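You operate a simulated robot arm through the tools that you are given. There is no shell and no other tool.

You run a simulated robot arm. Do the job below in one go: nothing can be reset, and whatever is moved stays where it is left.

Task
Blow cover 27 dry all round on the turning plate, then shut the air off.
Fine: air box in the orange holder before the valve opens; turn the plate through TWO, THREE and FOUR; leave the other wet covers. Set down upright: yellow air box.
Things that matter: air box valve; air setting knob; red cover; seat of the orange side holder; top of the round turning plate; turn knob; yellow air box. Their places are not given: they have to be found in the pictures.

The check looks at the end state, three seconds after you hand in, the way a careful person would. Anything else that was tipped, shoved, dropped, spilled or broken makes it a failure. A push-on lid holds only when it is set on centred and level and pressed home; a screw cap is set on level and turned clockwise until tight.

Robot
A 6-joint arm with a two-finger gripper, fixed in place. Base frame: the origin is on the floor under the middle of its stand, x ahead of it, y to its left, z up; the work surface is at about z = 880. Readings come in mm, rad, newtons and seconds.
It reaches about 1417 mm from its shoulder. Its first joint turns from -2.897 to 2.897 rad. Payload 3.43 kg.
Tool frame: the origin (TCP) lies between the finger pads and is the grasp point; the fingertips stand 20 mm ahead of it; z points along the fingers, y is the line along which they close. The gripper opens to 190 mm; its body begins 248 mm behind the TCP.
Orientation is that of the tool frame in the base frame, as a unit quaternion [x, y, z, w]. With the fingers straight down and closing along the base's y, the tool's x points along the base's -x, its y along +y and its z along -z.

Tools
- The arm moves only by the tool drive_tool. Its argument "increments" is one flat list of numbers, 7 for each row, row after row: the shift along the tool's x, y, z in cm, then the turn, a rotation vector about the tool's x, y, z in rad, then the opening in per cent of the stroke, from 0 (shut) to 100 (fully open). In form: [x, y, z, wx, wy, wz, hand, x, y, z, wx, wy, wz, hand, ...]. A call has 1 to 20 rows; each row is the pose to reach, as a shift and turn from the pose commanded when the call began, along the tool's axes at that moment. Each row takes 0.2 s and may step no farther than 50 mm and 0.15 rad from the row before; otherwise, or with a gripper value out of range, the whole call is refused. Where a pose cannot be reached the arm comes as near as it can. A force on the tool above 90 N (or 10 N above the force at the start of the call, whichever is more), or a blocked arm, ends the call early, and 0.2 s more pass. Each finger travels about 153 mm/s and halts on what it meets, pressing with about 43 N; the grip force reading is that of the motor and also rises with nothing between the fingers. The clock runs only during rows and for 0.2 s after the last one: add rows that repeat a pose to give the fingers time. It gives the time, the measured TCP pose, the force on the tool (base axes), the opening and the grip force at its end, in the units of the frame above (readings bear some noise), with the torque about the TCP (base axes, N m) and any sound that the robot's microphone picked up, and new pictures: "pictures" is both (left out), scene, wrist or none.
- Cameras (640 x 400 px; columns grow to the right, rows downward): "scene" is fixed at [218.7, -647.3, 1630.2]; the picture's right is [0.85, -0.53, 0.00], its down [-0.34, -0.55, -0.76] and it looks along [0.40, 0.65, -0.64] (base axes); focal length 321 px, centre (320, 200). "wrist" rides on the gripper at [70, -8, -288] in the tool frame; the picture's right is [0.12, 0.99, 0.00], its down [-0.96, 0.12, -0.25] and it looks along [-0.24, 0.03, 0.97] (tool axes); focal length 261 px, centre (320, 200).
- raise_lower(by): moves the trunk up (or, below 0, down) by that many mm; the arm rides with it, the base frame stays. It gives what a move gives, with no picture.
- point_at(camera, pixels): there is no depth. For up to 12 entries [column, row, z] of the newest picture of that camera ("zoom" is the newest enlarged one), the place [x, y] in the base frame at which the ray of that pixel passes the height z, good to about 2 mm. The clock stands still meanwhile.
- enlarge(camera, box): a new picture of the part [left, top, right, bottom] of that camera's present view, enlarged. The clock stands still meanwhile.
- sign_off(): hands the job in; it is judged then, once.

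Unless the task says otherwise, let go and move clear before handing in.

The tools are called after ">>>" as a command line: name --argument value ..., lists and objects as JSON in quotes. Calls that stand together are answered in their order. drive_tool: Moves the arm, as the interface text tells. Its arguments: {"type":"object","properties":{"increments":{"type":"array","items":{"type":"number"}},"pictures":{"type":"string","enum":["both","scene","wrist","none"]}},"required":["increments"]} The other tools are called the same way: raise_lower (by) moves the trunk up or down; point_at (camera, pixels) gives the place at which the rays of pixels pass given heights; enlarge (camera, box) takes an enlarged picture of a part of a camera's view; sign_off () hands the job in.

At the start:

```text
time: 0.0
ee_pos: [562.2, 233.4, 1175.5]
tcp_rot: [0.0, 1.0, 0.0, 0.0]
contact_force: [-0.4, -0.1, 0.8]
wrist_torque: [-0.02, -0.03, -0.01]
opening: 189.9
gripper_force: 0.1
trunk travel left (down, up): [-275.0, 165.0]
```

scene: 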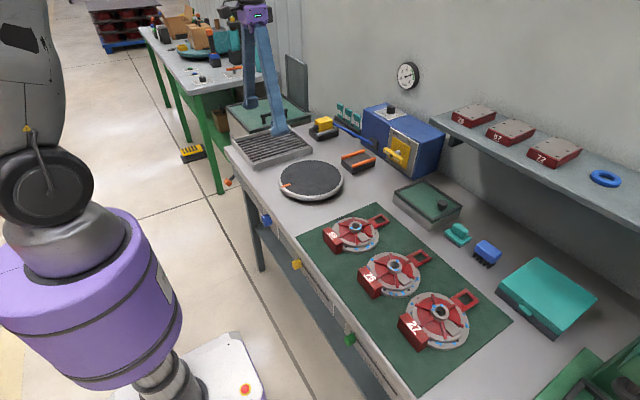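
wrist: 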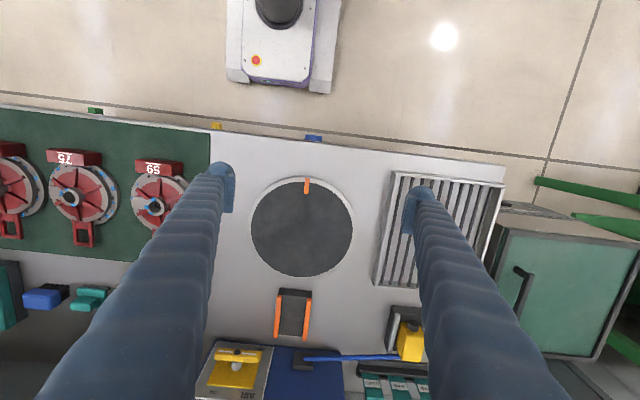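

The scene picture shows three wet red covers on the green mat (nearest one reads 27 at about (415,325)), a round turning plate at (311,180), an orange-sided holder at (358,160), a yellow box at (323,125), and a blue air supply unit at (400,140). I'll enlarge these areas before moving.

>>> enlarge --camera "scene" --box '[260, 80, 460, 205]'

>>> enlarge --camera "scene" --box '[300, 190, 520, 360]'

>>> enlarge --camera "wrist" --box '[190, 150, 450, 400]'

```text
3.20 times, centred on (360, 142) of scene
```

zoom: 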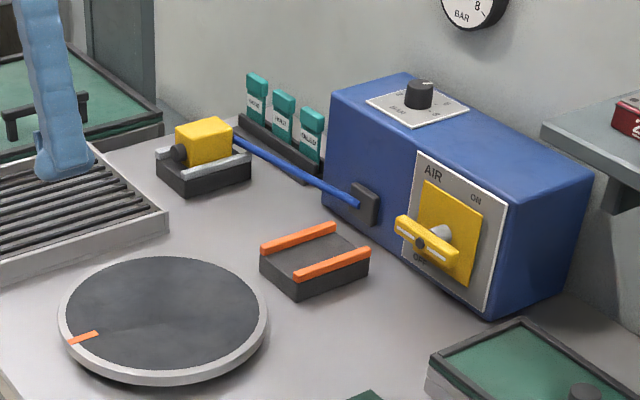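

```text
2.35 times, centred on (410, 275) of scene
```

zoom: 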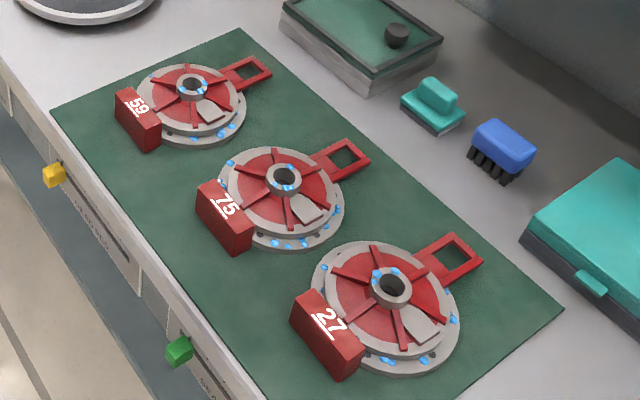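

```text
1.60 times, centred on (320, 275) of wrist
```

zoom: 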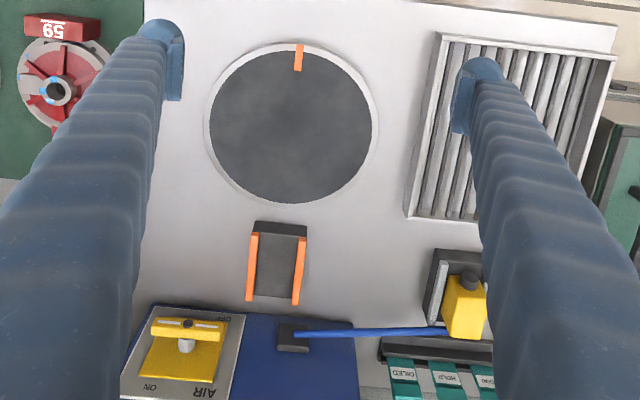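

The enlarged views show the black setting knob on top of the blue unit and the yellow AIR lever between ON and OFF. I need to read the labels and find the turn knob, possibly on the bench front at (266,219), so I'll zoom in more.

>>> enlarge --camera "scene" --box '[355, 95, 450, 180]'

>>> enlarge --camera "scene" --box '[215, 165, 375, 290]'

>>> enlarge --camera "scene" --box '[300, 90, 370, 145]'

>>> enlarge --camera "scene" --box '[385, 50, 435, 100]'

>>> enlarge --camera "wrist" --box '[220, 100, 380, 200]'

>>> enlarge --camera "wrist" --box '[180, 320, 460, 400]'

```text
4.71 times, centred on (402, 138) of scene
```

zoom: 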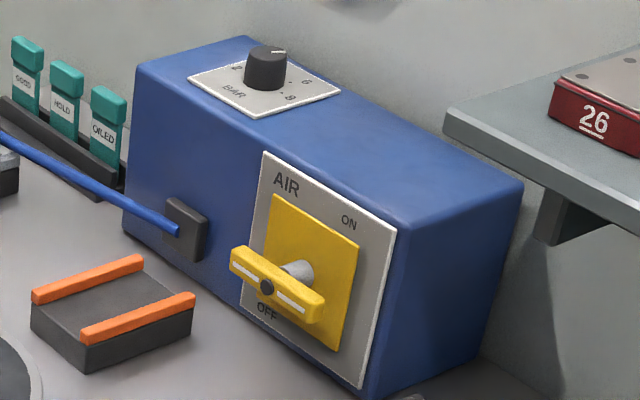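

```text
3.20 times, centred on (295, 228) of scene
```

zoom: 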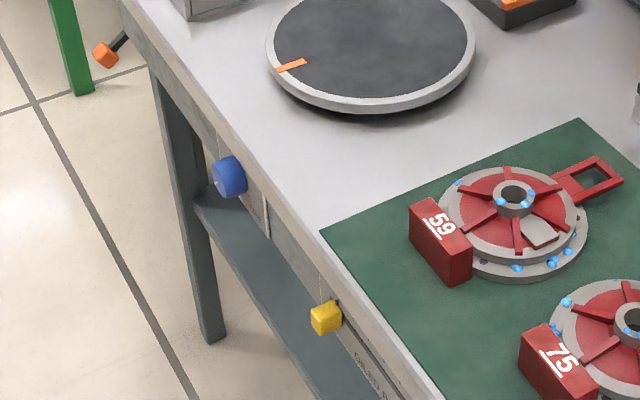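

```text
7.27 times, centred on (335, 118) of scene
```

zoom: 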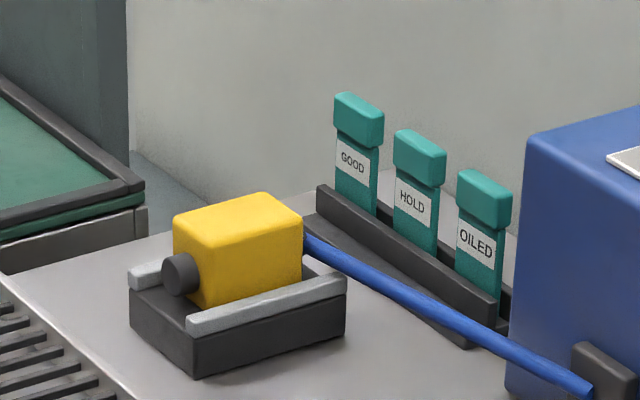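

```text
8.00 times, centred on (410, 75) of scene
```

zoom: 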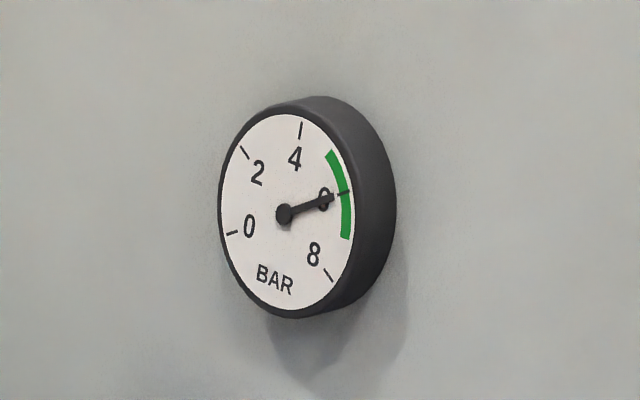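

```text
4.00 times, centred on (300, 150) of wrist
```

zoom: 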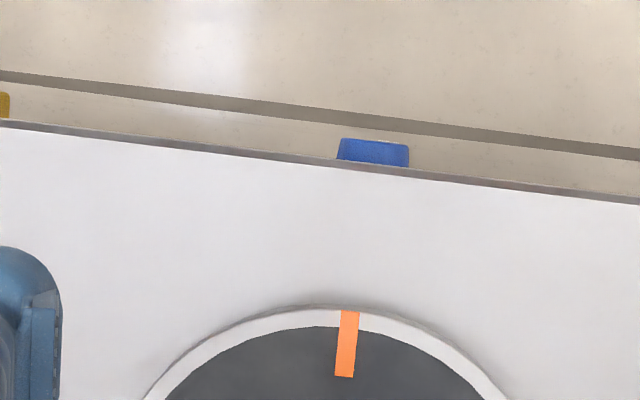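

```text
2.29 times, centred on (320, 360) of wrist
```

zoom: 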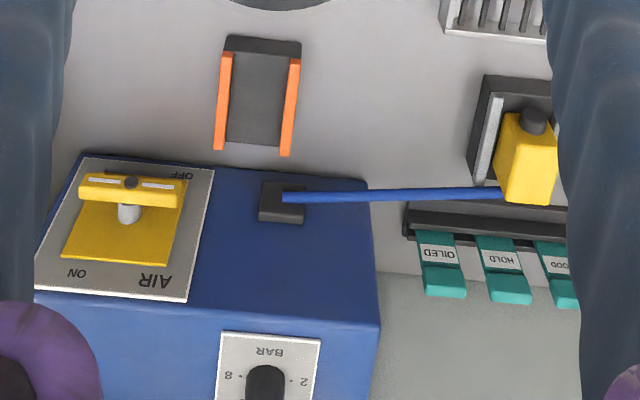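

The gauge at (408,75) reads about 6 bar, inside the green band, and the valve lever is at OFF. I still need to identify the turn knob, so I'll enlarge the blue knob, the orange lever at the bench end and the front labels.

>>> enlarge --camera "scene" --box '[215, 165, 275, 205]'

>>> enlarge --camera "scene" --box '[245, 195, 305, 245]'

>>> enlarge --camera "scene" --box '[280, 250, 380, 360]'

>>> enlarge --camera "scene" --box '[270, 150, 350, 210]'

>>> enlarge --camera "scene" --box '[370, 95, 420, 130]'

>>> enlarge --camera "wrist" --box '[240, 370, 340, 400]'

```text
10.00 times, centred on (245, 185) of scene
```

zoom: 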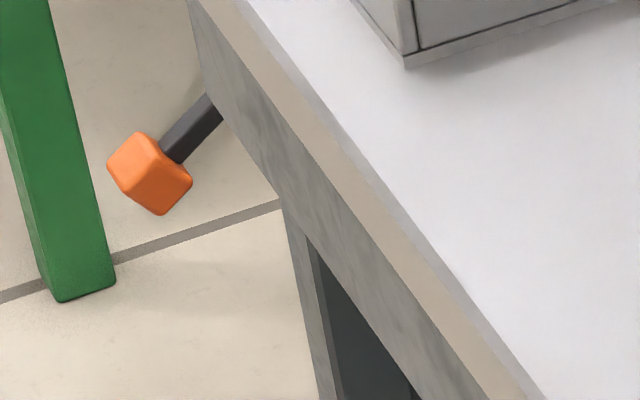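

```text
8.00 times, centred on (275, 220) of scene
```

zoom: 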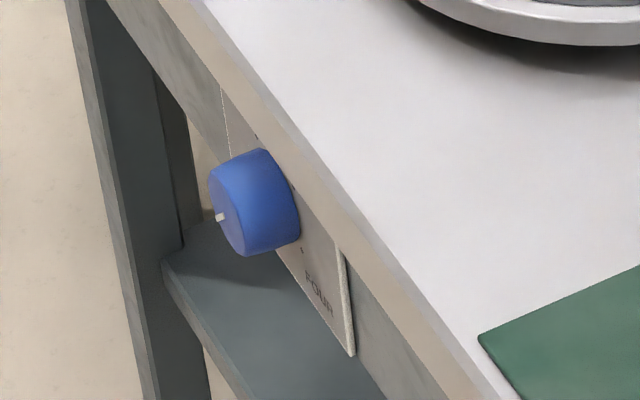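

```text
3.64 times, centred on (330, 305) of scene
```

zoom: 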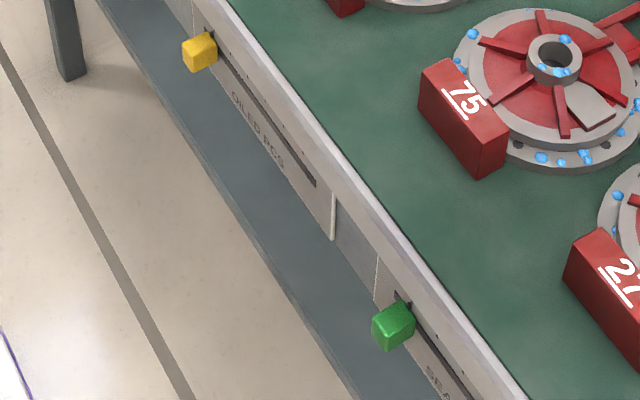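

```text
6.67 times, centred on (310, 180) of scene
```

zoom: 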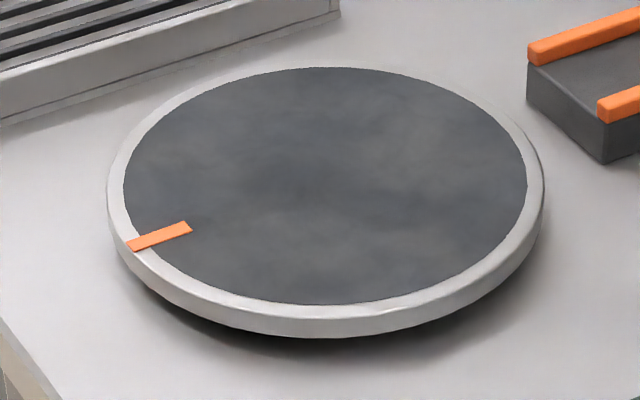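

```text
11.43 times, centred on (395, 112) of scene
```

zoom: 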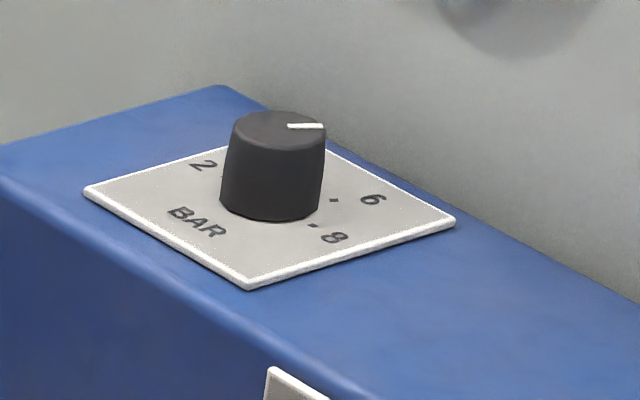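

```text
6.40 times, centred on (290, 385) of wrist
```

zoom: 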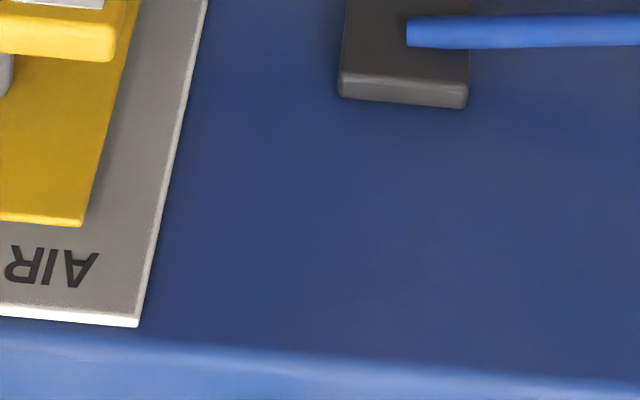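

The blue knob at (266,219) has a plate reading "FOUR", so it is the turn knob for the plate. The pressure is already in the green band, so the setting knob can stay. Next I'll get positions for the main parts from both cameras.

>>> point_at --camera "scene" --pixels '[[311, 179, 880], [311, 179, 910], [358, 158, 880], [358, 158, 910], [323, 135, 880], [323, 122, 950], [437, 312, 880], [437, 312, 920], [463, 300, 890], [266, 219, 820], [266, 219, 850], [420, 330, 900]]'

>>> point_at --camera "wrist" --pixels '[[301, 228, 880], [301, 228, 910], [293, 314, 880], [293, 314, 910], [410, 342, 880], [410, 342, 950], [313, 138, 850], [313, 138, 820], [307, 180, 910], [307, 186, 910], [253, 228, 910], [350, 228, 910]]'

```text
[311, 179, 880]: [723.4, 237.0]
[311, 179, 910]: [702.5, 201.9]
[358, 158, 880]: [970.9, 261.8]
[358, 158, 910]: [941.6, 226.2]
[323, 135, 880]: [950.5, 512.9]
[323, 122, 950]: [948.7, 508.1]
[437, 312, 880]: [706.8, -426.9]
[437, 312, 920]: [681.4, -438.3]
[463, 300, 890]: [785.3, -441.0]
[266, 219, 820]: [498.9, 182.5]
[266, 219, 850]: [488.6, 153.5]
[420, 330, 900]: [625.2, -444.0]
```

```text
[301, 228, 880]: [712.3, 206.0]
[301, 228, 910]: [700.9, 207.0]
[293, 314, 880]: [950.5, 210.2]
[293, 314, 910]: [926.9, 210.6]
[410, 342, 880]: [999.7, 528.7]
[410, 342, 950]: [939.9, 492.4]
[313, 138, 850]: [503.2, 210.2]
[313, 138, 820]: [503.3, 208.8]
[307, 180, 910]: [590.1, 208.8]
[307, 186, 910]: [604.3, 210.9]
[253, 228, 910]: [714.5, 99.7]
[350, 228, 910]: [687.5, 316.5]
```

The plate centre comes out near (700, 207) and the holder near (925, 211), in line behind it. The turn knob is near (495, 205) on the bench front and cover 27 near (690, -430). I'll move the wrist camera over cover 27 to measure it.

>>> drive_tool --increments '[-0.3, -4.8, 0.5, 0, 0, 0, 100, -0.6, -9.6, 1, 0, 0, 0, 100, -0.9, -14.4, 1.5, 0, 0, 0, 100, -1.2, -19.2, 2, 0, 0, 0, 100, -1.5, -24, 2.5, 0, 0, 0, 100, -1.8, -28.8, 3, 0, 0, 0, 100, -2.1, -33.6, 3.5, 0, 0, 0, 100, -2.4, -38.4, 4, 0, 0, 0, 100, -2.7, -43.2, 4.5, 0, 0, 0, 100, -3, -48, 5, 0, 0, 0, 100, -3.3, -52.8, 5.5, 0, 0, 0, 100, -3.5, -57.6, 6, 0, 0, 0, 100, -3.7, -62.4, 6.5, 0, 0, 0, 100, -3.8, -66.8, 7, 0, 0, 0, 100, -3.8, -66.8, 7, 0, 0, 0, 100]' --pictures "both"

```text
time: 3.2
ee_pos: [601.1, -437.4, 1104.1]
tcp_rot: [-0.001, 1.0, 0.001, 0.0]
contact_force: [0.3, 0.2, -0.3]
wrist_torque: [0.08, -0.04, 0.02]
opening: 190.0
gripper_force: 0.0
trunk travel left (down, up): [-275.0, 165.0]
```

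scene: 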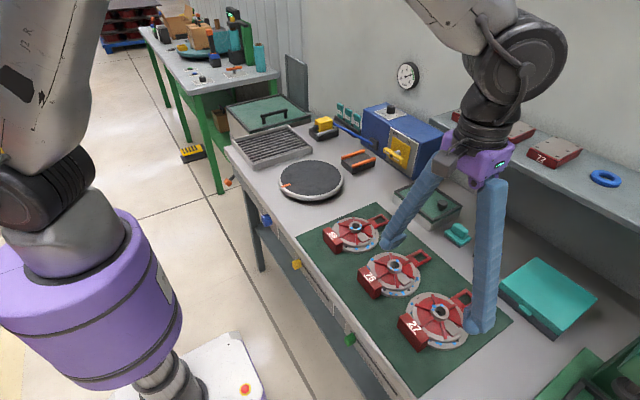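
wrist: 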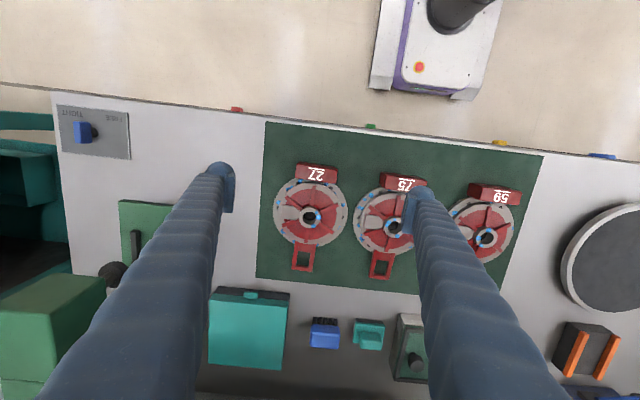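

Cover 27 is at about (310,215) in the wrist view. There is also a control plate on the bench top at (90,132) that I haven't read, so I'll enlarge both.

>>> enlarge --camera "wrist" --box '[45, 90, 145, 165]'

>>> enlarge --camera "wrist" --box '[250, 150, 370, 280]'

>>> enlarge --camera "wrist" --box '[550, 140, 640, 400]'

```text
5.33 times, centred on (95, 128) of wrist
```

zoom: 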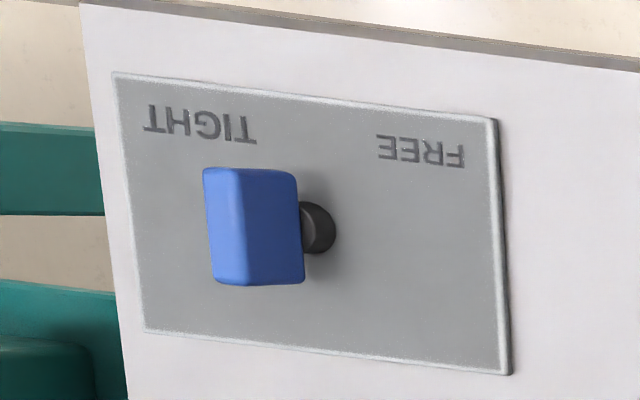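

```text
3.08 times, centred on (310, 215) of wrist
```

zoom: 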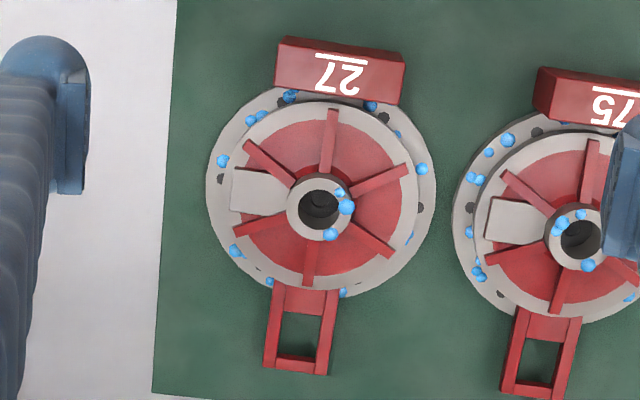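

```text
1.54 times, centred on (595, 270) of wrist
```

zoom: 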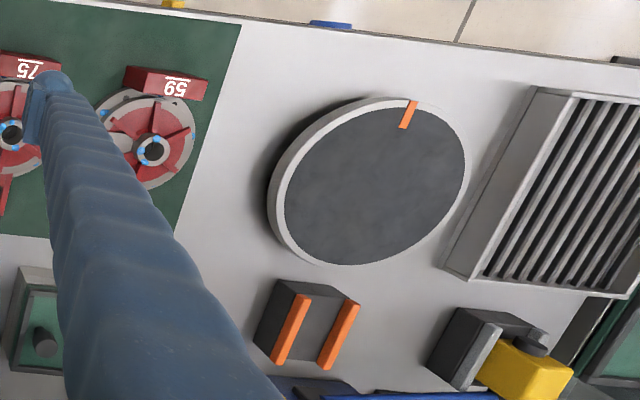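

The bench-top control reads TIGHT/FREE and isn't in the task, so I'll leave it alone. I need the height of the cover's flange, hub and ribs to choose a grip, so I'll take closer views of cover 27.

>>> enlarge --camera "scene" --box '[392, 280, 488, 355]'

>>> enlarge --camera "scene" --box '[350, 240, 440, 305]'

>>> point_at --camera "wrist" --pixels '[[273, 213, 885], [348, 213, 885], [310, 218, 920], [310, 218, 900], [309, 183, 890], [309, 245, 890], [297, 165, 920], [338, 171, 920], [303, 270, 890], [297, 176, 885], [336, 182, 885], [308, 257, 885]]'

```text
5.33 times, centred on (440, 318) of scene
```

zoom: 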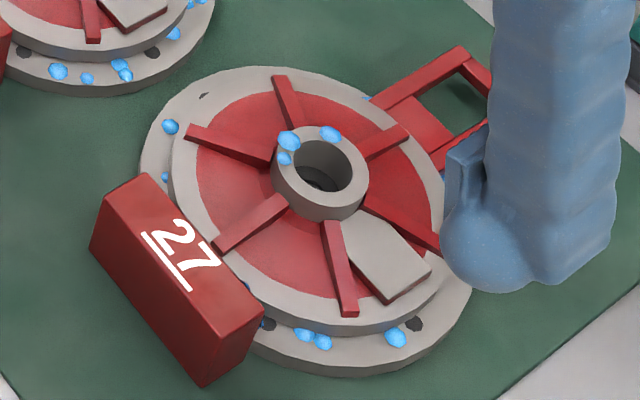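

```text
6.15 times, centred on (395, 272) of scene
```

zoom: 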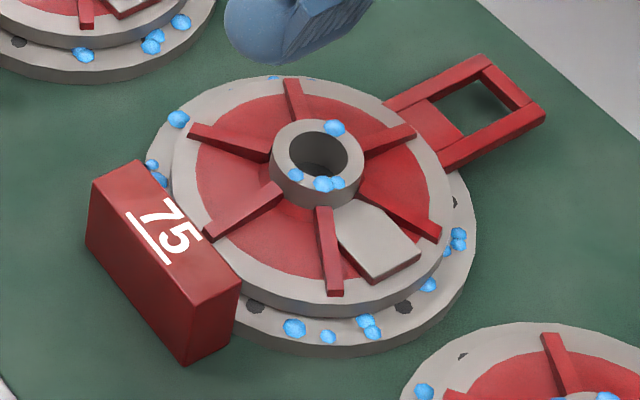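

```text
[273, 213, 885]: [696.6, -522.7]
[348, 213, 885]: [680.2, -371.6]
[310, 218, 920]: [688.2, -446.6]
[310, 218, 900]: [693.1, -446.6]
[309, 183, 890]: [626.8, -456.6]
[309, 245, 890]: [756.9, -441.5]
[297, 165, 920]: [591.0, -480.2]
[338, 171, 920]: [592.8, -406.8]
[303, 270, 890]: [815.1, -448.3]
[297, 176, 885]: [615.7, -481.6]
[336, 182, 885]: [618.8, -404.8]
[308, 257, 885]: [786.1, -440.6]
```

The flange of cover 27 measures about 152 mm across, centred near (688, -447), and cover 75 stands close by on its +y side. I'll triangulate the hub, block and flange heights before choosing a diagonal rim grip.

>>> point_at --camera "scene" --pixels '[[440, 311.4, 900], [440, 311.4, 930], [407.3, 314.7, 900], [407.3, 314.7, 930], [428.8, 338.3, 900], [428.8, 338.3, 930], [436.3, 337, 890], [445, 349.8, 880], [413.6, 306.5, 890], [488, 300, 890]]'

>>> point_at --camera "wrist" --pixels '[[310.3, 217.3, 900], [310.3, 217.3, 930], [296.7, 162.5, 900], [296.7, 162.5, 930], [338, 167, 900], [338, 167, 930], [272.9, 211, 880], [347.6, 213, 880], [313, 250, 880], [307, 178, 880]]'

```text
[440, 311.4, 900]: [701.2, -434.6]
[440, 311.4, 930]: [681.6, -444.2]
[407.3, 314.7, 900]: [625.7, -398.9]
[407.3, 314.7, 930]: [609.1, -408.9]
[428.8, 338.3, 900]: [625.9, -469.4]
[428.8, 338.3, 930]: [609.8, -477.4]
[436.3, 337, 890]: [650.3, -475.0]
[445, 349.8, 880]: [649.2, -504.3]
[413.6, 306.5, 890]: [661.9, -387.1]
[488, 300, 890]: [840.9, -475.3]
```

```text
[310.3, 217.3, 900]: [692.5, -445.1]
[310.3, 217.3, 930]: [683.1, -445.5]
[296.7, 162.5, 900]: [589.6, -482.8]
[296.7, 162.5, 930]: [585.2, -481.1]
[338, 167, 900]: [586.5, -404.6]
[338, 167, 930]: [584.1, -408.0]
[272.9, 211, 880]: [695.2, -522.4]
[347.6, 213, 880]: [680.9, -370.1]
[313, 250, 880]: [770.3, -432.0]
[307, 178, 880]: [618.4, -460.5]
```

The hub top triangulates to z≈930 at (683, -445). The finger has a rounded tip with a pad set higher, which matters for gripping a thin flange, so I'll look at the fingertip closely at (480,325).

>>> enlarge --camera "scene" --box '[455, 285, 515, 345]'

>>> enlarge --camera "scene" --box '[370, 200, 430, 260]'

>>> enlarge --camera "wrist" --box '[380, 160, 460, 250]'

>>> enlarge --camera "scene" --box '[400, 150, 540, 350]'

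```text
6.67 times, centred on (485, 315) of scene
```

zoom: 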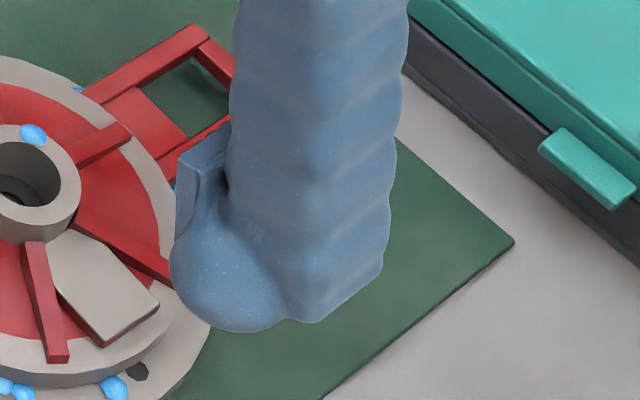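

```text
6.67 times, centred on (400, 230) of scene
```

zoom: 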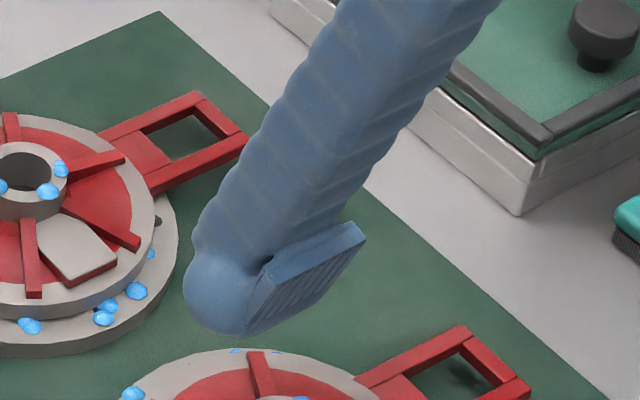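

```text
4.44 times, centred on (420, 205) of wrist
```

zoom: 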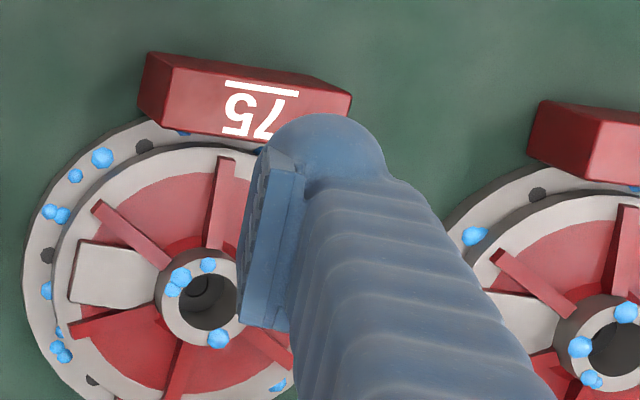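

```text
2.00 times, centred on (470, 250) of scene
```

zoom: 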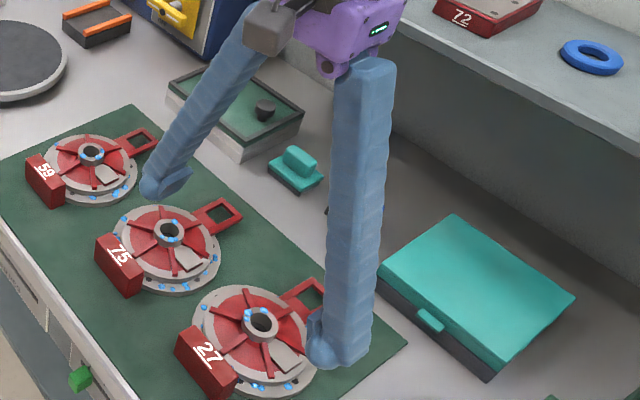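

The grooved pad reaches close to the fingertip, so the flange rim can be gripped along the 45° diagonal. That clears block 27, the handle and cover 75. I'll hover above cover 27 with the tool turned 45° and check alignment.

>>> drive_tool --increments '[-1.4, -0.2, 1.5, 0, 0, 0.131, 100, -2.8, -0.4, 3, 0, 0, 0.262, 100, -4.2, -0.6, 4.5, 0, 0, 0.393, 100, -5.6, -0.8, 6, 0, 0, 0.524, 100, -7, -0.9, 7.5, 0, 0, 0.655, 95, -8.4, -1, 9, 0, 0, 0.785, 92, -8.4, -1, 9, 0, 0, 0.785, 92]' --pictures "both"

```text
time: 4.8
ee_pos: [683.6, -444.2, 1014.6]
tcp_rot: [0.383, 0.924, 0.001, -0.001]
contact_force: [0.0, -1.2, 0.0]
wrist_torque: [0.0, -0.01, 0.01]
opening: 175.0
gripper_force: 0.1
trunk travel left (down, up): [-275.0, 165.0]
```

scene: 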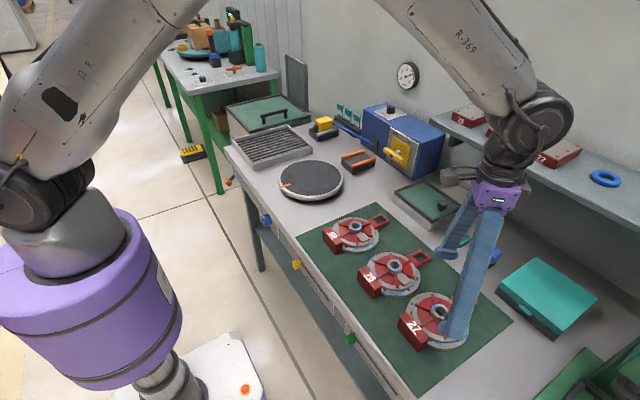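
wrist: 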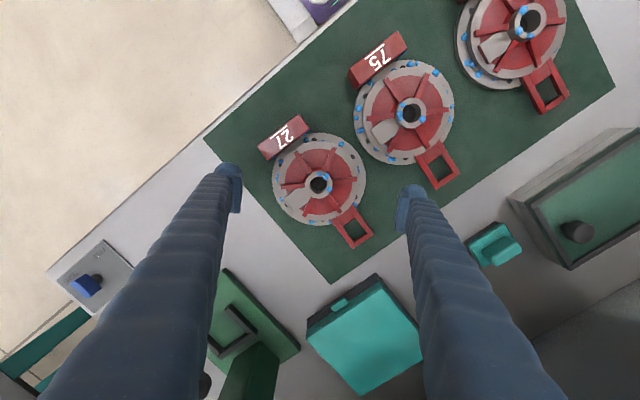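

The cover sits between the fingers at (319,182). I'll enlarge and locate its hub and flange edges to check centring.

>>> enlarge --camera "wrist" --box '[200, 100, 440, 250]'

>>> point_at --camera "wrist" --pixels '[[319.5, 182, 930], [272.5, 182, 890], [365, 180, 890], [319, 134, 890], [319, 226, 890], [228, 190, 1014], [411, 210, 1014]]'

```text
2.67 times, centred on (320, 175) of wrist
```

zoom: 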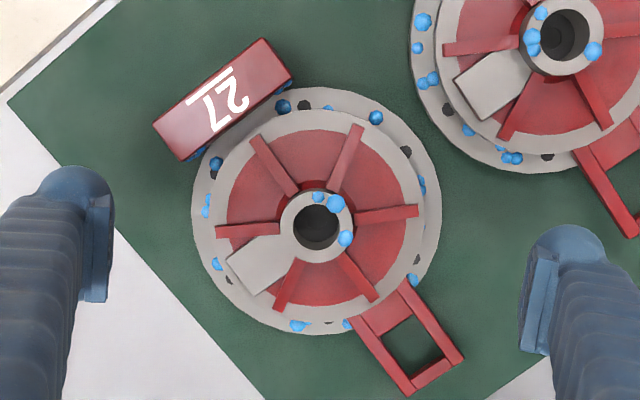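

```text
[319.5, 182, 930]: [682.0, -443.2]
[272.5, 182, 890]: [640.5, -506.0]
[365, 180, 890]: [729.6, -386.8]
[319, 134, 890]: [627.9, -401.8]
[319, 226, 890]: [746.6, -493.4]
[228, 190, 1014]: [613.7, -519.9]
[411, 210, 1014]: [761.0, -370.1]
```

Flange midpoints come out near (686, -447). I'll check the hub centre pixel (318.9,185.1) precisely before descending.

>>> point_at --camera "zoom" --pixels '[[316, 222, 930], [317, 228, 930], [192, 212, 895], [441, 212, 895], [317, 87, 895], [317, 335, 895], [413, 397, 895], [152, 125, 920], [263, 38, 920], [183, 160, 885], [292, 80, 920]]'

```text
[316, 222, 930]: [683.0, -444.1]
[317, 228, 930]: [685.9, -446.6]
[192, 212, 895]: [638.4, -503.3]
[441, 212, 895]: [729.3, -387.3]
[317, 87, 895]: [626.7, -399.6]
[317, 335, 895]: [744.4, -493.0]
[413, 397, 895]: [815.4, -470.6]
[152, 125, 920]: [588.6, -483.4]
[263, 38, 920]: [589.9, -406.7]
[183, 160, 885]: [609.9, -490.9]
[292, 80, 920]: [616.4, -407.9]
```

The cover centre is (685, -446). I'll correct by about 2 mm and turn back 0.05 rad for clearance to block 27. Then I'll lower to z≈935 and look.

>>> drive_tool --increments '[-0.09, -0.01, 2, 0, 0, -0.025, 92, -0.18, -0.03, 4, 0, 0, -0.05, 92, -0.18, -0.03, 6, 0, 0, -0.05, 92, -0.18, -0.03, 7.9, 0, 0, -0.05, 92, -0.18, -0.03, 7.9, 0, 0, -0.05, 92]' --pictures "both"

>>> enlarge --camera "wrist" --box '[180, 60, 460, 270]'

>>> enlarge --camera "scene" --box '[390, 240, 510, 370]'

```text
time: 6.0
ee_pos: [686.7, -445.4, 936.6]
tcp_rot: [0.359, 0.933, 0.0, 0.0]
contact_force: [-0.2, -0.2, 0.0]
wrist_torque: [0.02, -0.02, -0.01]
opening: 174.8
gripper_force: 0.0
trunk travel left (down, up): [-275.0, 165.0]
```

scene: 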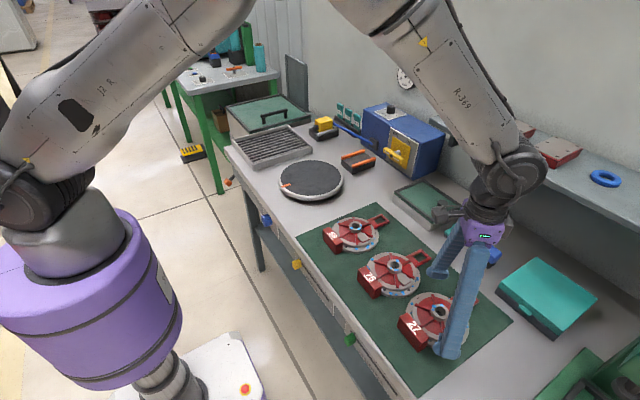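
wrist: 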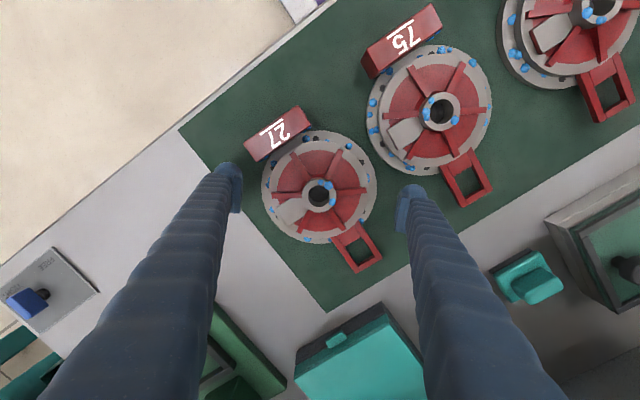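

```text
1.90 times, centred on (320, 165) of wrist
```

zoom: 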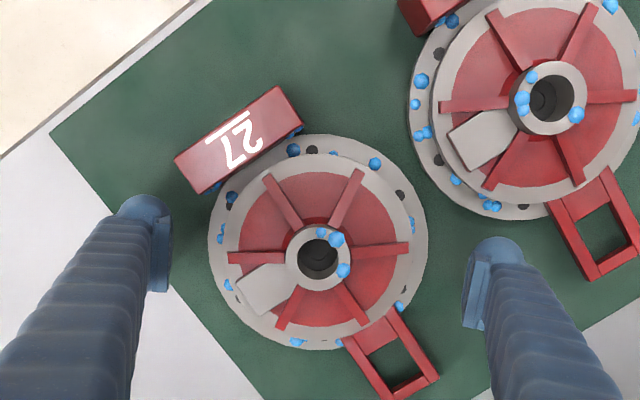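

```text
3.08 times, centred on (450, 305) of scene
```

zoom: 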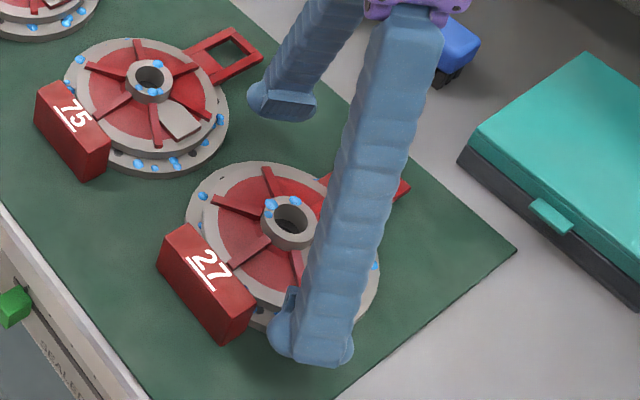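

Both fingers are clear of block 27 and cover 75, and the cover is centred between the pads. I'll lower to z≈904 and close on the flange.

>>> drive_tool --increments '[0, 0, 1.2, 0, 0, 0, 92, 0, 0, 2.4, 0, 0, 0, 92, 0, 0, 3.2, 0, 0, 0, 92, 0, 0, 3.2, 0, 0, 0, 92]' --pictures "both"

>>> enlarge --camera "scene" --box '[390, 240, 510, 370]'

>>> enlarge --camera "wrist" --box '[180, 60, 460, 270]'

```text
time: 7.0
ee_pos: [685.7, -445.0, 903.6]
tcp_rot: [0.36, 0.933, 0.0, -0.001]
contact_force: [-0.2, -0.3, 0.3]
wrist_torque: [-0.04, 0.01, -0.01]
opening: 175.1
gripper_force: 0.0
trunk travel left (down, up): [-275.0, 165.0]
```

scene: 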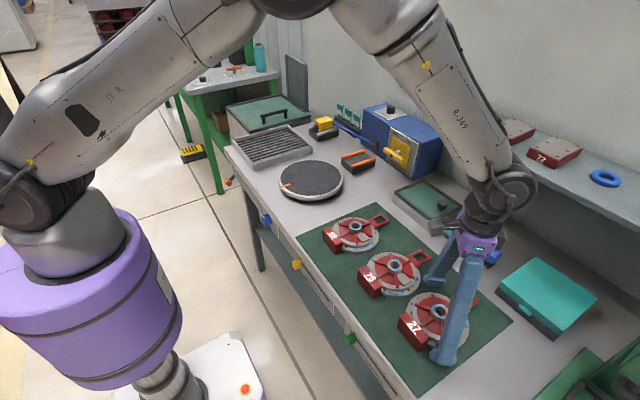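
wrist: 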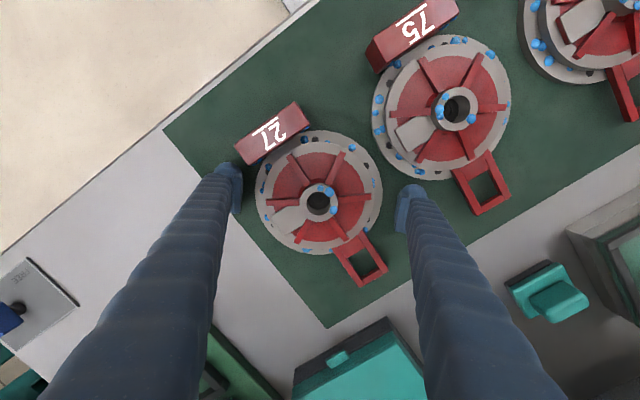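

```text
3.08 times, centred on (450, 305) of scene
```

zoom: 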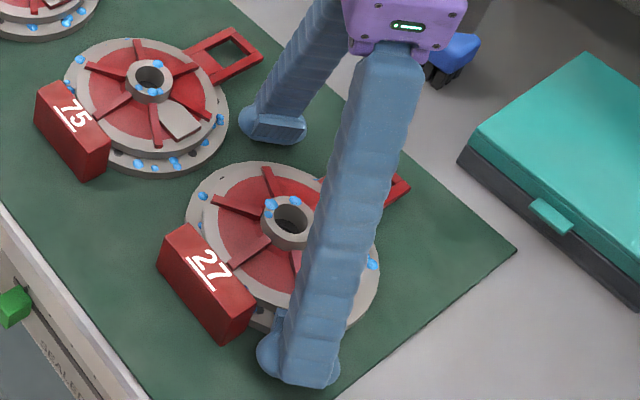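

```text
1.90 times, centred on (320, 165) of wrist
```

zoom: 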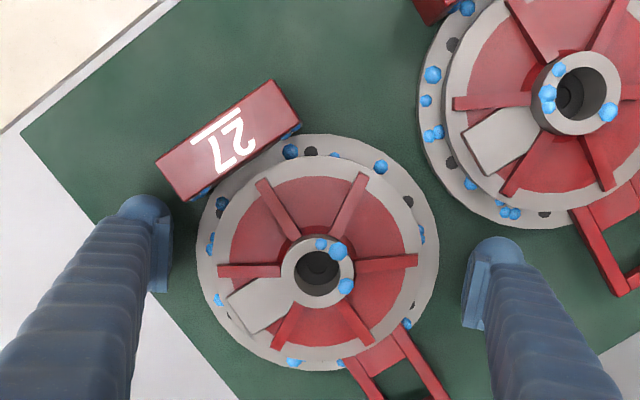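

The fingers straddle the flange with even gaps and no contact force. Now I'll close on it.

>>> drive_tool --increments '[0, 0, 0, 0, 0, 0, 84, 0, 0, 0, 0, 0, 0, 76, 0, 0, 0, 0, 0, 0, 60, 0, 0, 0, 0, 0, 0, 60, 0, 0, 0, 0, 0, 0, 60]' --pictures "both"

>>> enlarge --camera "wrist" --box '[180, 60, 460, 270]'

```text
time: 8.2
ee_pos: [685.1, -446.3, 911.2]
tcp_rot: [0.359, 0.933, 0.0, 0.005]
contact_force: [-2.7, -8.0, 74.4]
wrist_torque: [-0.65, 0.59, -1.5]
opening: 117.0
gripper_force: 42.4
trunk travel left (down, up): [-275.0, 165.0]
```

scene: 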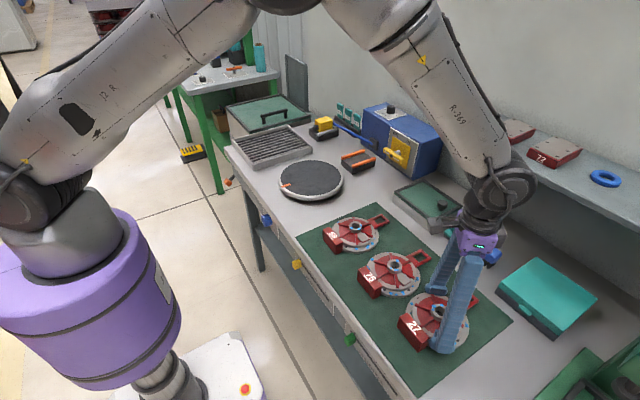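
wrist: 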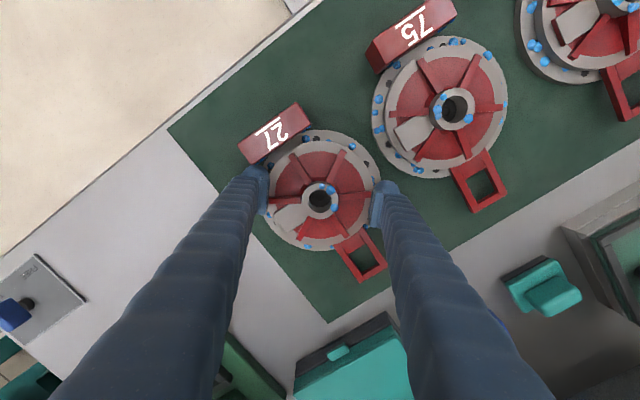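

```text
1.90 times, centred on (320, 165) of wrist
```

zoom: 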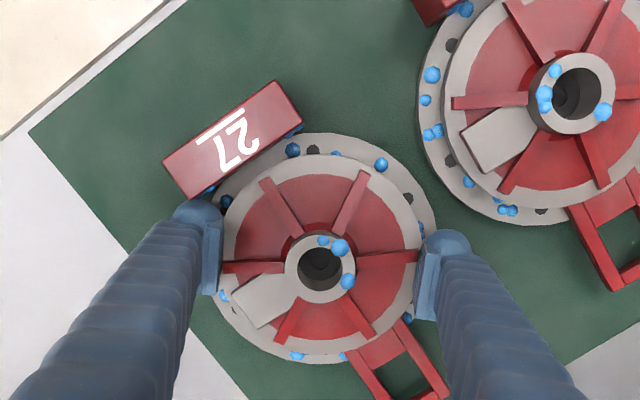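

The rounded tips rode up over the thin flange, and the pads now hold the inner disc at 117 mm opening. The arm is pressing down with 74 N, so I'll raise the command about 6.5 mm to relieve that and recheck the grip.

>>> drive_tool --increments '[0, 0, -0.3, 0, 0, 0, 50, 0, 0, -0.6, 0, 0, 0, 50, 0, 0, -0.6, 0, 0, 0, 50, 0, 0, -0.6, 0, 0, 0, 50]' --pictures "both"

>>> enlarge --camera "scene" --box '[390, 240, 510, 370]'

>>> enlarge --camera "wrist" --box '[220, 80, 420, 260]'

```text
time: 9.2
ee_pos: [684.2, -446.5, 914.9]
tcp_rot: [0.358, 0.934, 0.0, 0.003]
contact_force: [-0.8, -17.1, 57.5]
wrist_torque: [-0.5, 0.0, -0.5]
opening: 109.5
gripper_force: 42.8
trunk travel left (down, up): [-275.0, 165.0]
```

scene: 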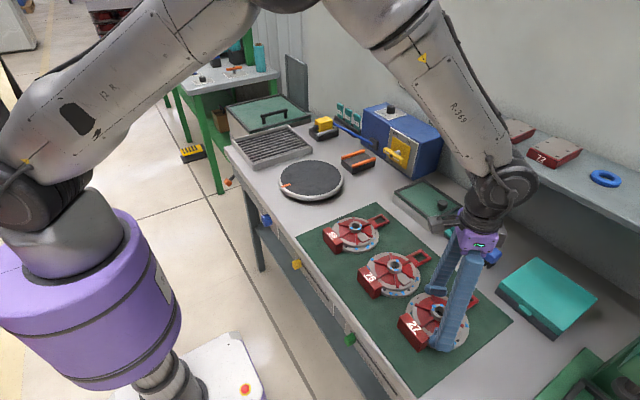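
wrist: 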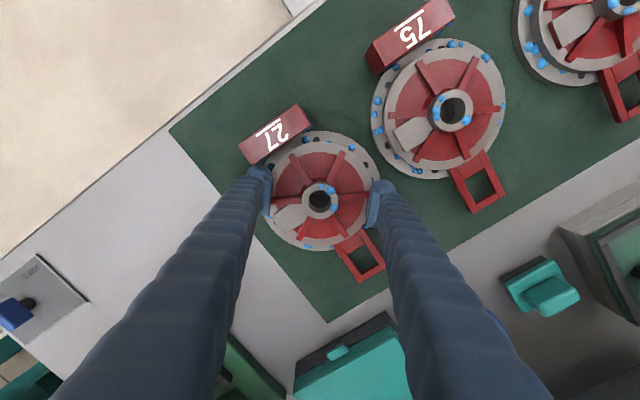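

```text
3.08 times, centred on (450, 305) of scene
```

zoom: 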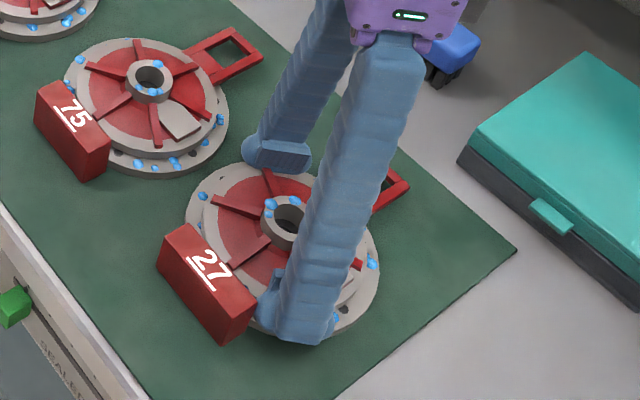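

```text
2.22 times, centred on (320, 170) of wrist
```

zoom: 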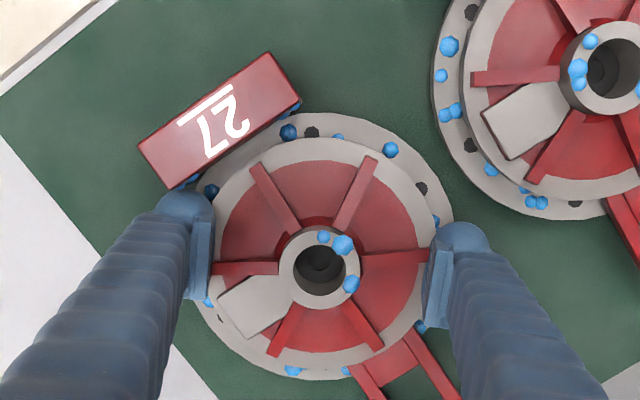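

The opening crept to 109.5 mm while the tool rose to z≈915, so the round tips are wedging up the disc edge and this grip is not secure. I'll open, rise, and look at the hub, a taller vertical cylinder, as the grip instead.

>>> drive_tool --increments '[0, 0, -0.5, 0, 0, 0, 72, 0, 0, -0.8, 0, 0, 0, 88, 0, 0, -2.5, 0, 0, 0, 92, 0, 0, -5, 0, 0, 0, 92, 0, 0, -7, 0, 0, 0, 92, 0, 0, -7, 0, 0, 0, 92]' --pictures "both"

>>> enlarge --camera "scene" --box '[390, 260, 500, 360]'

>>> enlarge --camera "wrist" --box '[220, 100, 420, 250]'

```text
time: 10.6
ee_pos: [684.4, -444.9, 979.4]
tcp_rot: [0.359, 0.933, -0.001, -0.002]
contact_force: [-0.4, -0.3, 0.5]
wrist_torque: [0.01, 0.0, -0.02]
opening: 174.7
gripper_force: 0.1
trunk travel left (down, up): [-275.0, 165.0]
```

scene: 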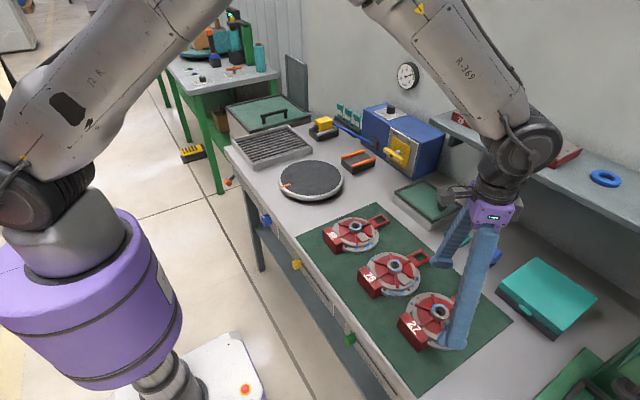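
wrist: 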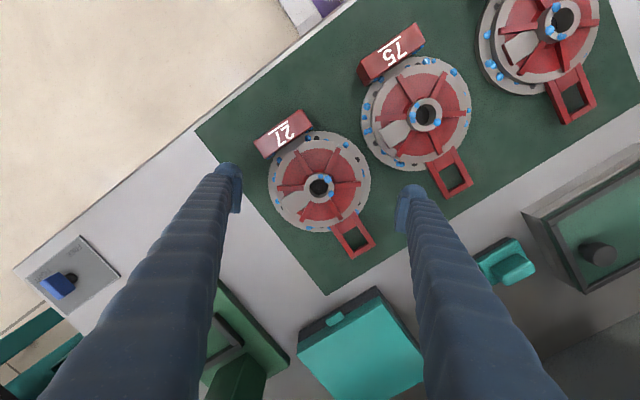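

```text
4.00 times, centred on (445, 310) of scene
```

zoom: 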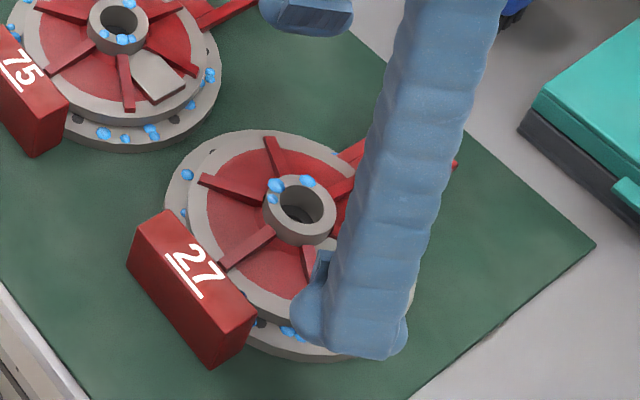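

```text
2.67 times, centred on (320, 175) of wrist
```

zoom: 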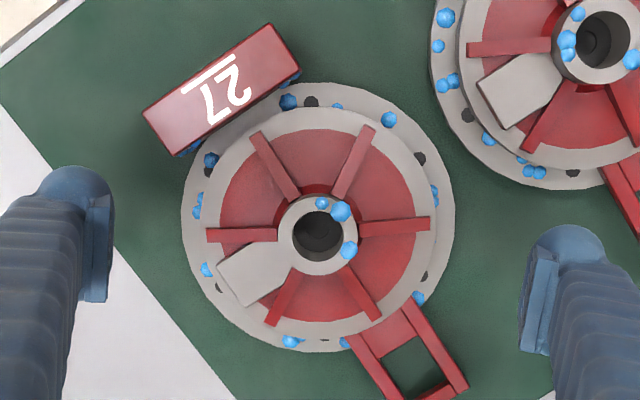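

Cover 27 is undisturbed and level, and the hub looks free on the two sides perpendicular to the block–handle line. I'll triangulate rib and tag-plate heights on the identical cover 75 to see how deep the fingers can go beside the hub.

>>> enlarge --camera "scene" --box '[365, 245, 429, 295]'

>>> enlarge --camera "wrist" --box '[355, 45, 483, 175]'

```text
8.00 times, centred on (397, 270) of scene
```

zoom: 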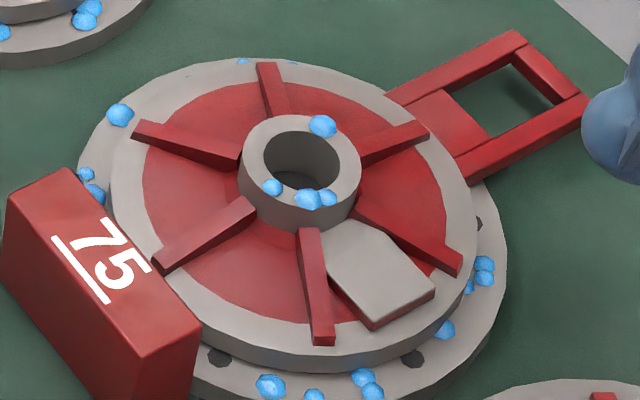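

```text
3.08 times, centred on (419, 110) of wrist
```

zoom: 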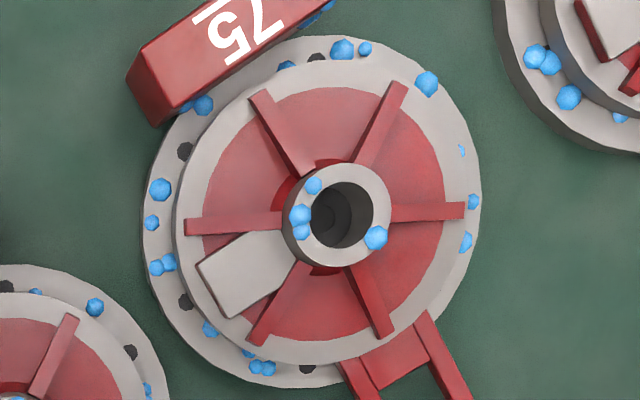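

I'll cast rays for the same points from both cameras: hub top centre, the two plate corners and one rib tip.

>>> point_at --camera "scene" --pixels '[[394.5, 265.6, 900], [394.5, 265.6, 930], [403.5, 285, 900], [403.5, 285, 930], [411.4, 280.25, 900], [411.4, 280.25, 930], [397.4, 286.25, 900], [397.4, 286.25, 930]]'

>>> point_at --camera "wrist" --pixels '[[425.5, 114.9, 900], [425.5, 114.9, 930], [379.06, 131.1, 900], [379.06, 131.1, 930], [390.4, 148.3, 900], [390.4, 148.3, 930], [375.8, 119.1, 900], [375.8, 119.1, 930]]'

```text
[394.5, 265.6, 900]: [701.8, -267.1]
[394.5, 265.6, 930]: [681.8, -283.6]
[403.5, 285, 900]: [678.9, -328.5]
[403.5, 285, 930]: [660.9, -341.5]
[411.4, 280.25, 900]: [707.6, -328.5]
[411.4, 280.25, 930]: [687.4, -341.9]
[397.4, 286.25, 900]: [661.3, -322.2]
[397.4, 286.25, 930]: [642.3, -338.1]
```

```text
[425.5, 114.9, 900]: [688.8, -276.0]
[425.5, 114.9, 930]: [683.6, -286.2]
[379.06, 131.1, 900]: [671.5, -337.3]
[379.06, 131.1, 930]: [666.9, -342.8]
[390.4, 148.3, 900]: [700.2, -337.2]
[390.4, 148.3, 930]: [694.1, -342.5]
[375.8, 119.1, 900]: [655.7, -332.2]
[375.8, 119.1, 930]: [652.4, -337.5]
```

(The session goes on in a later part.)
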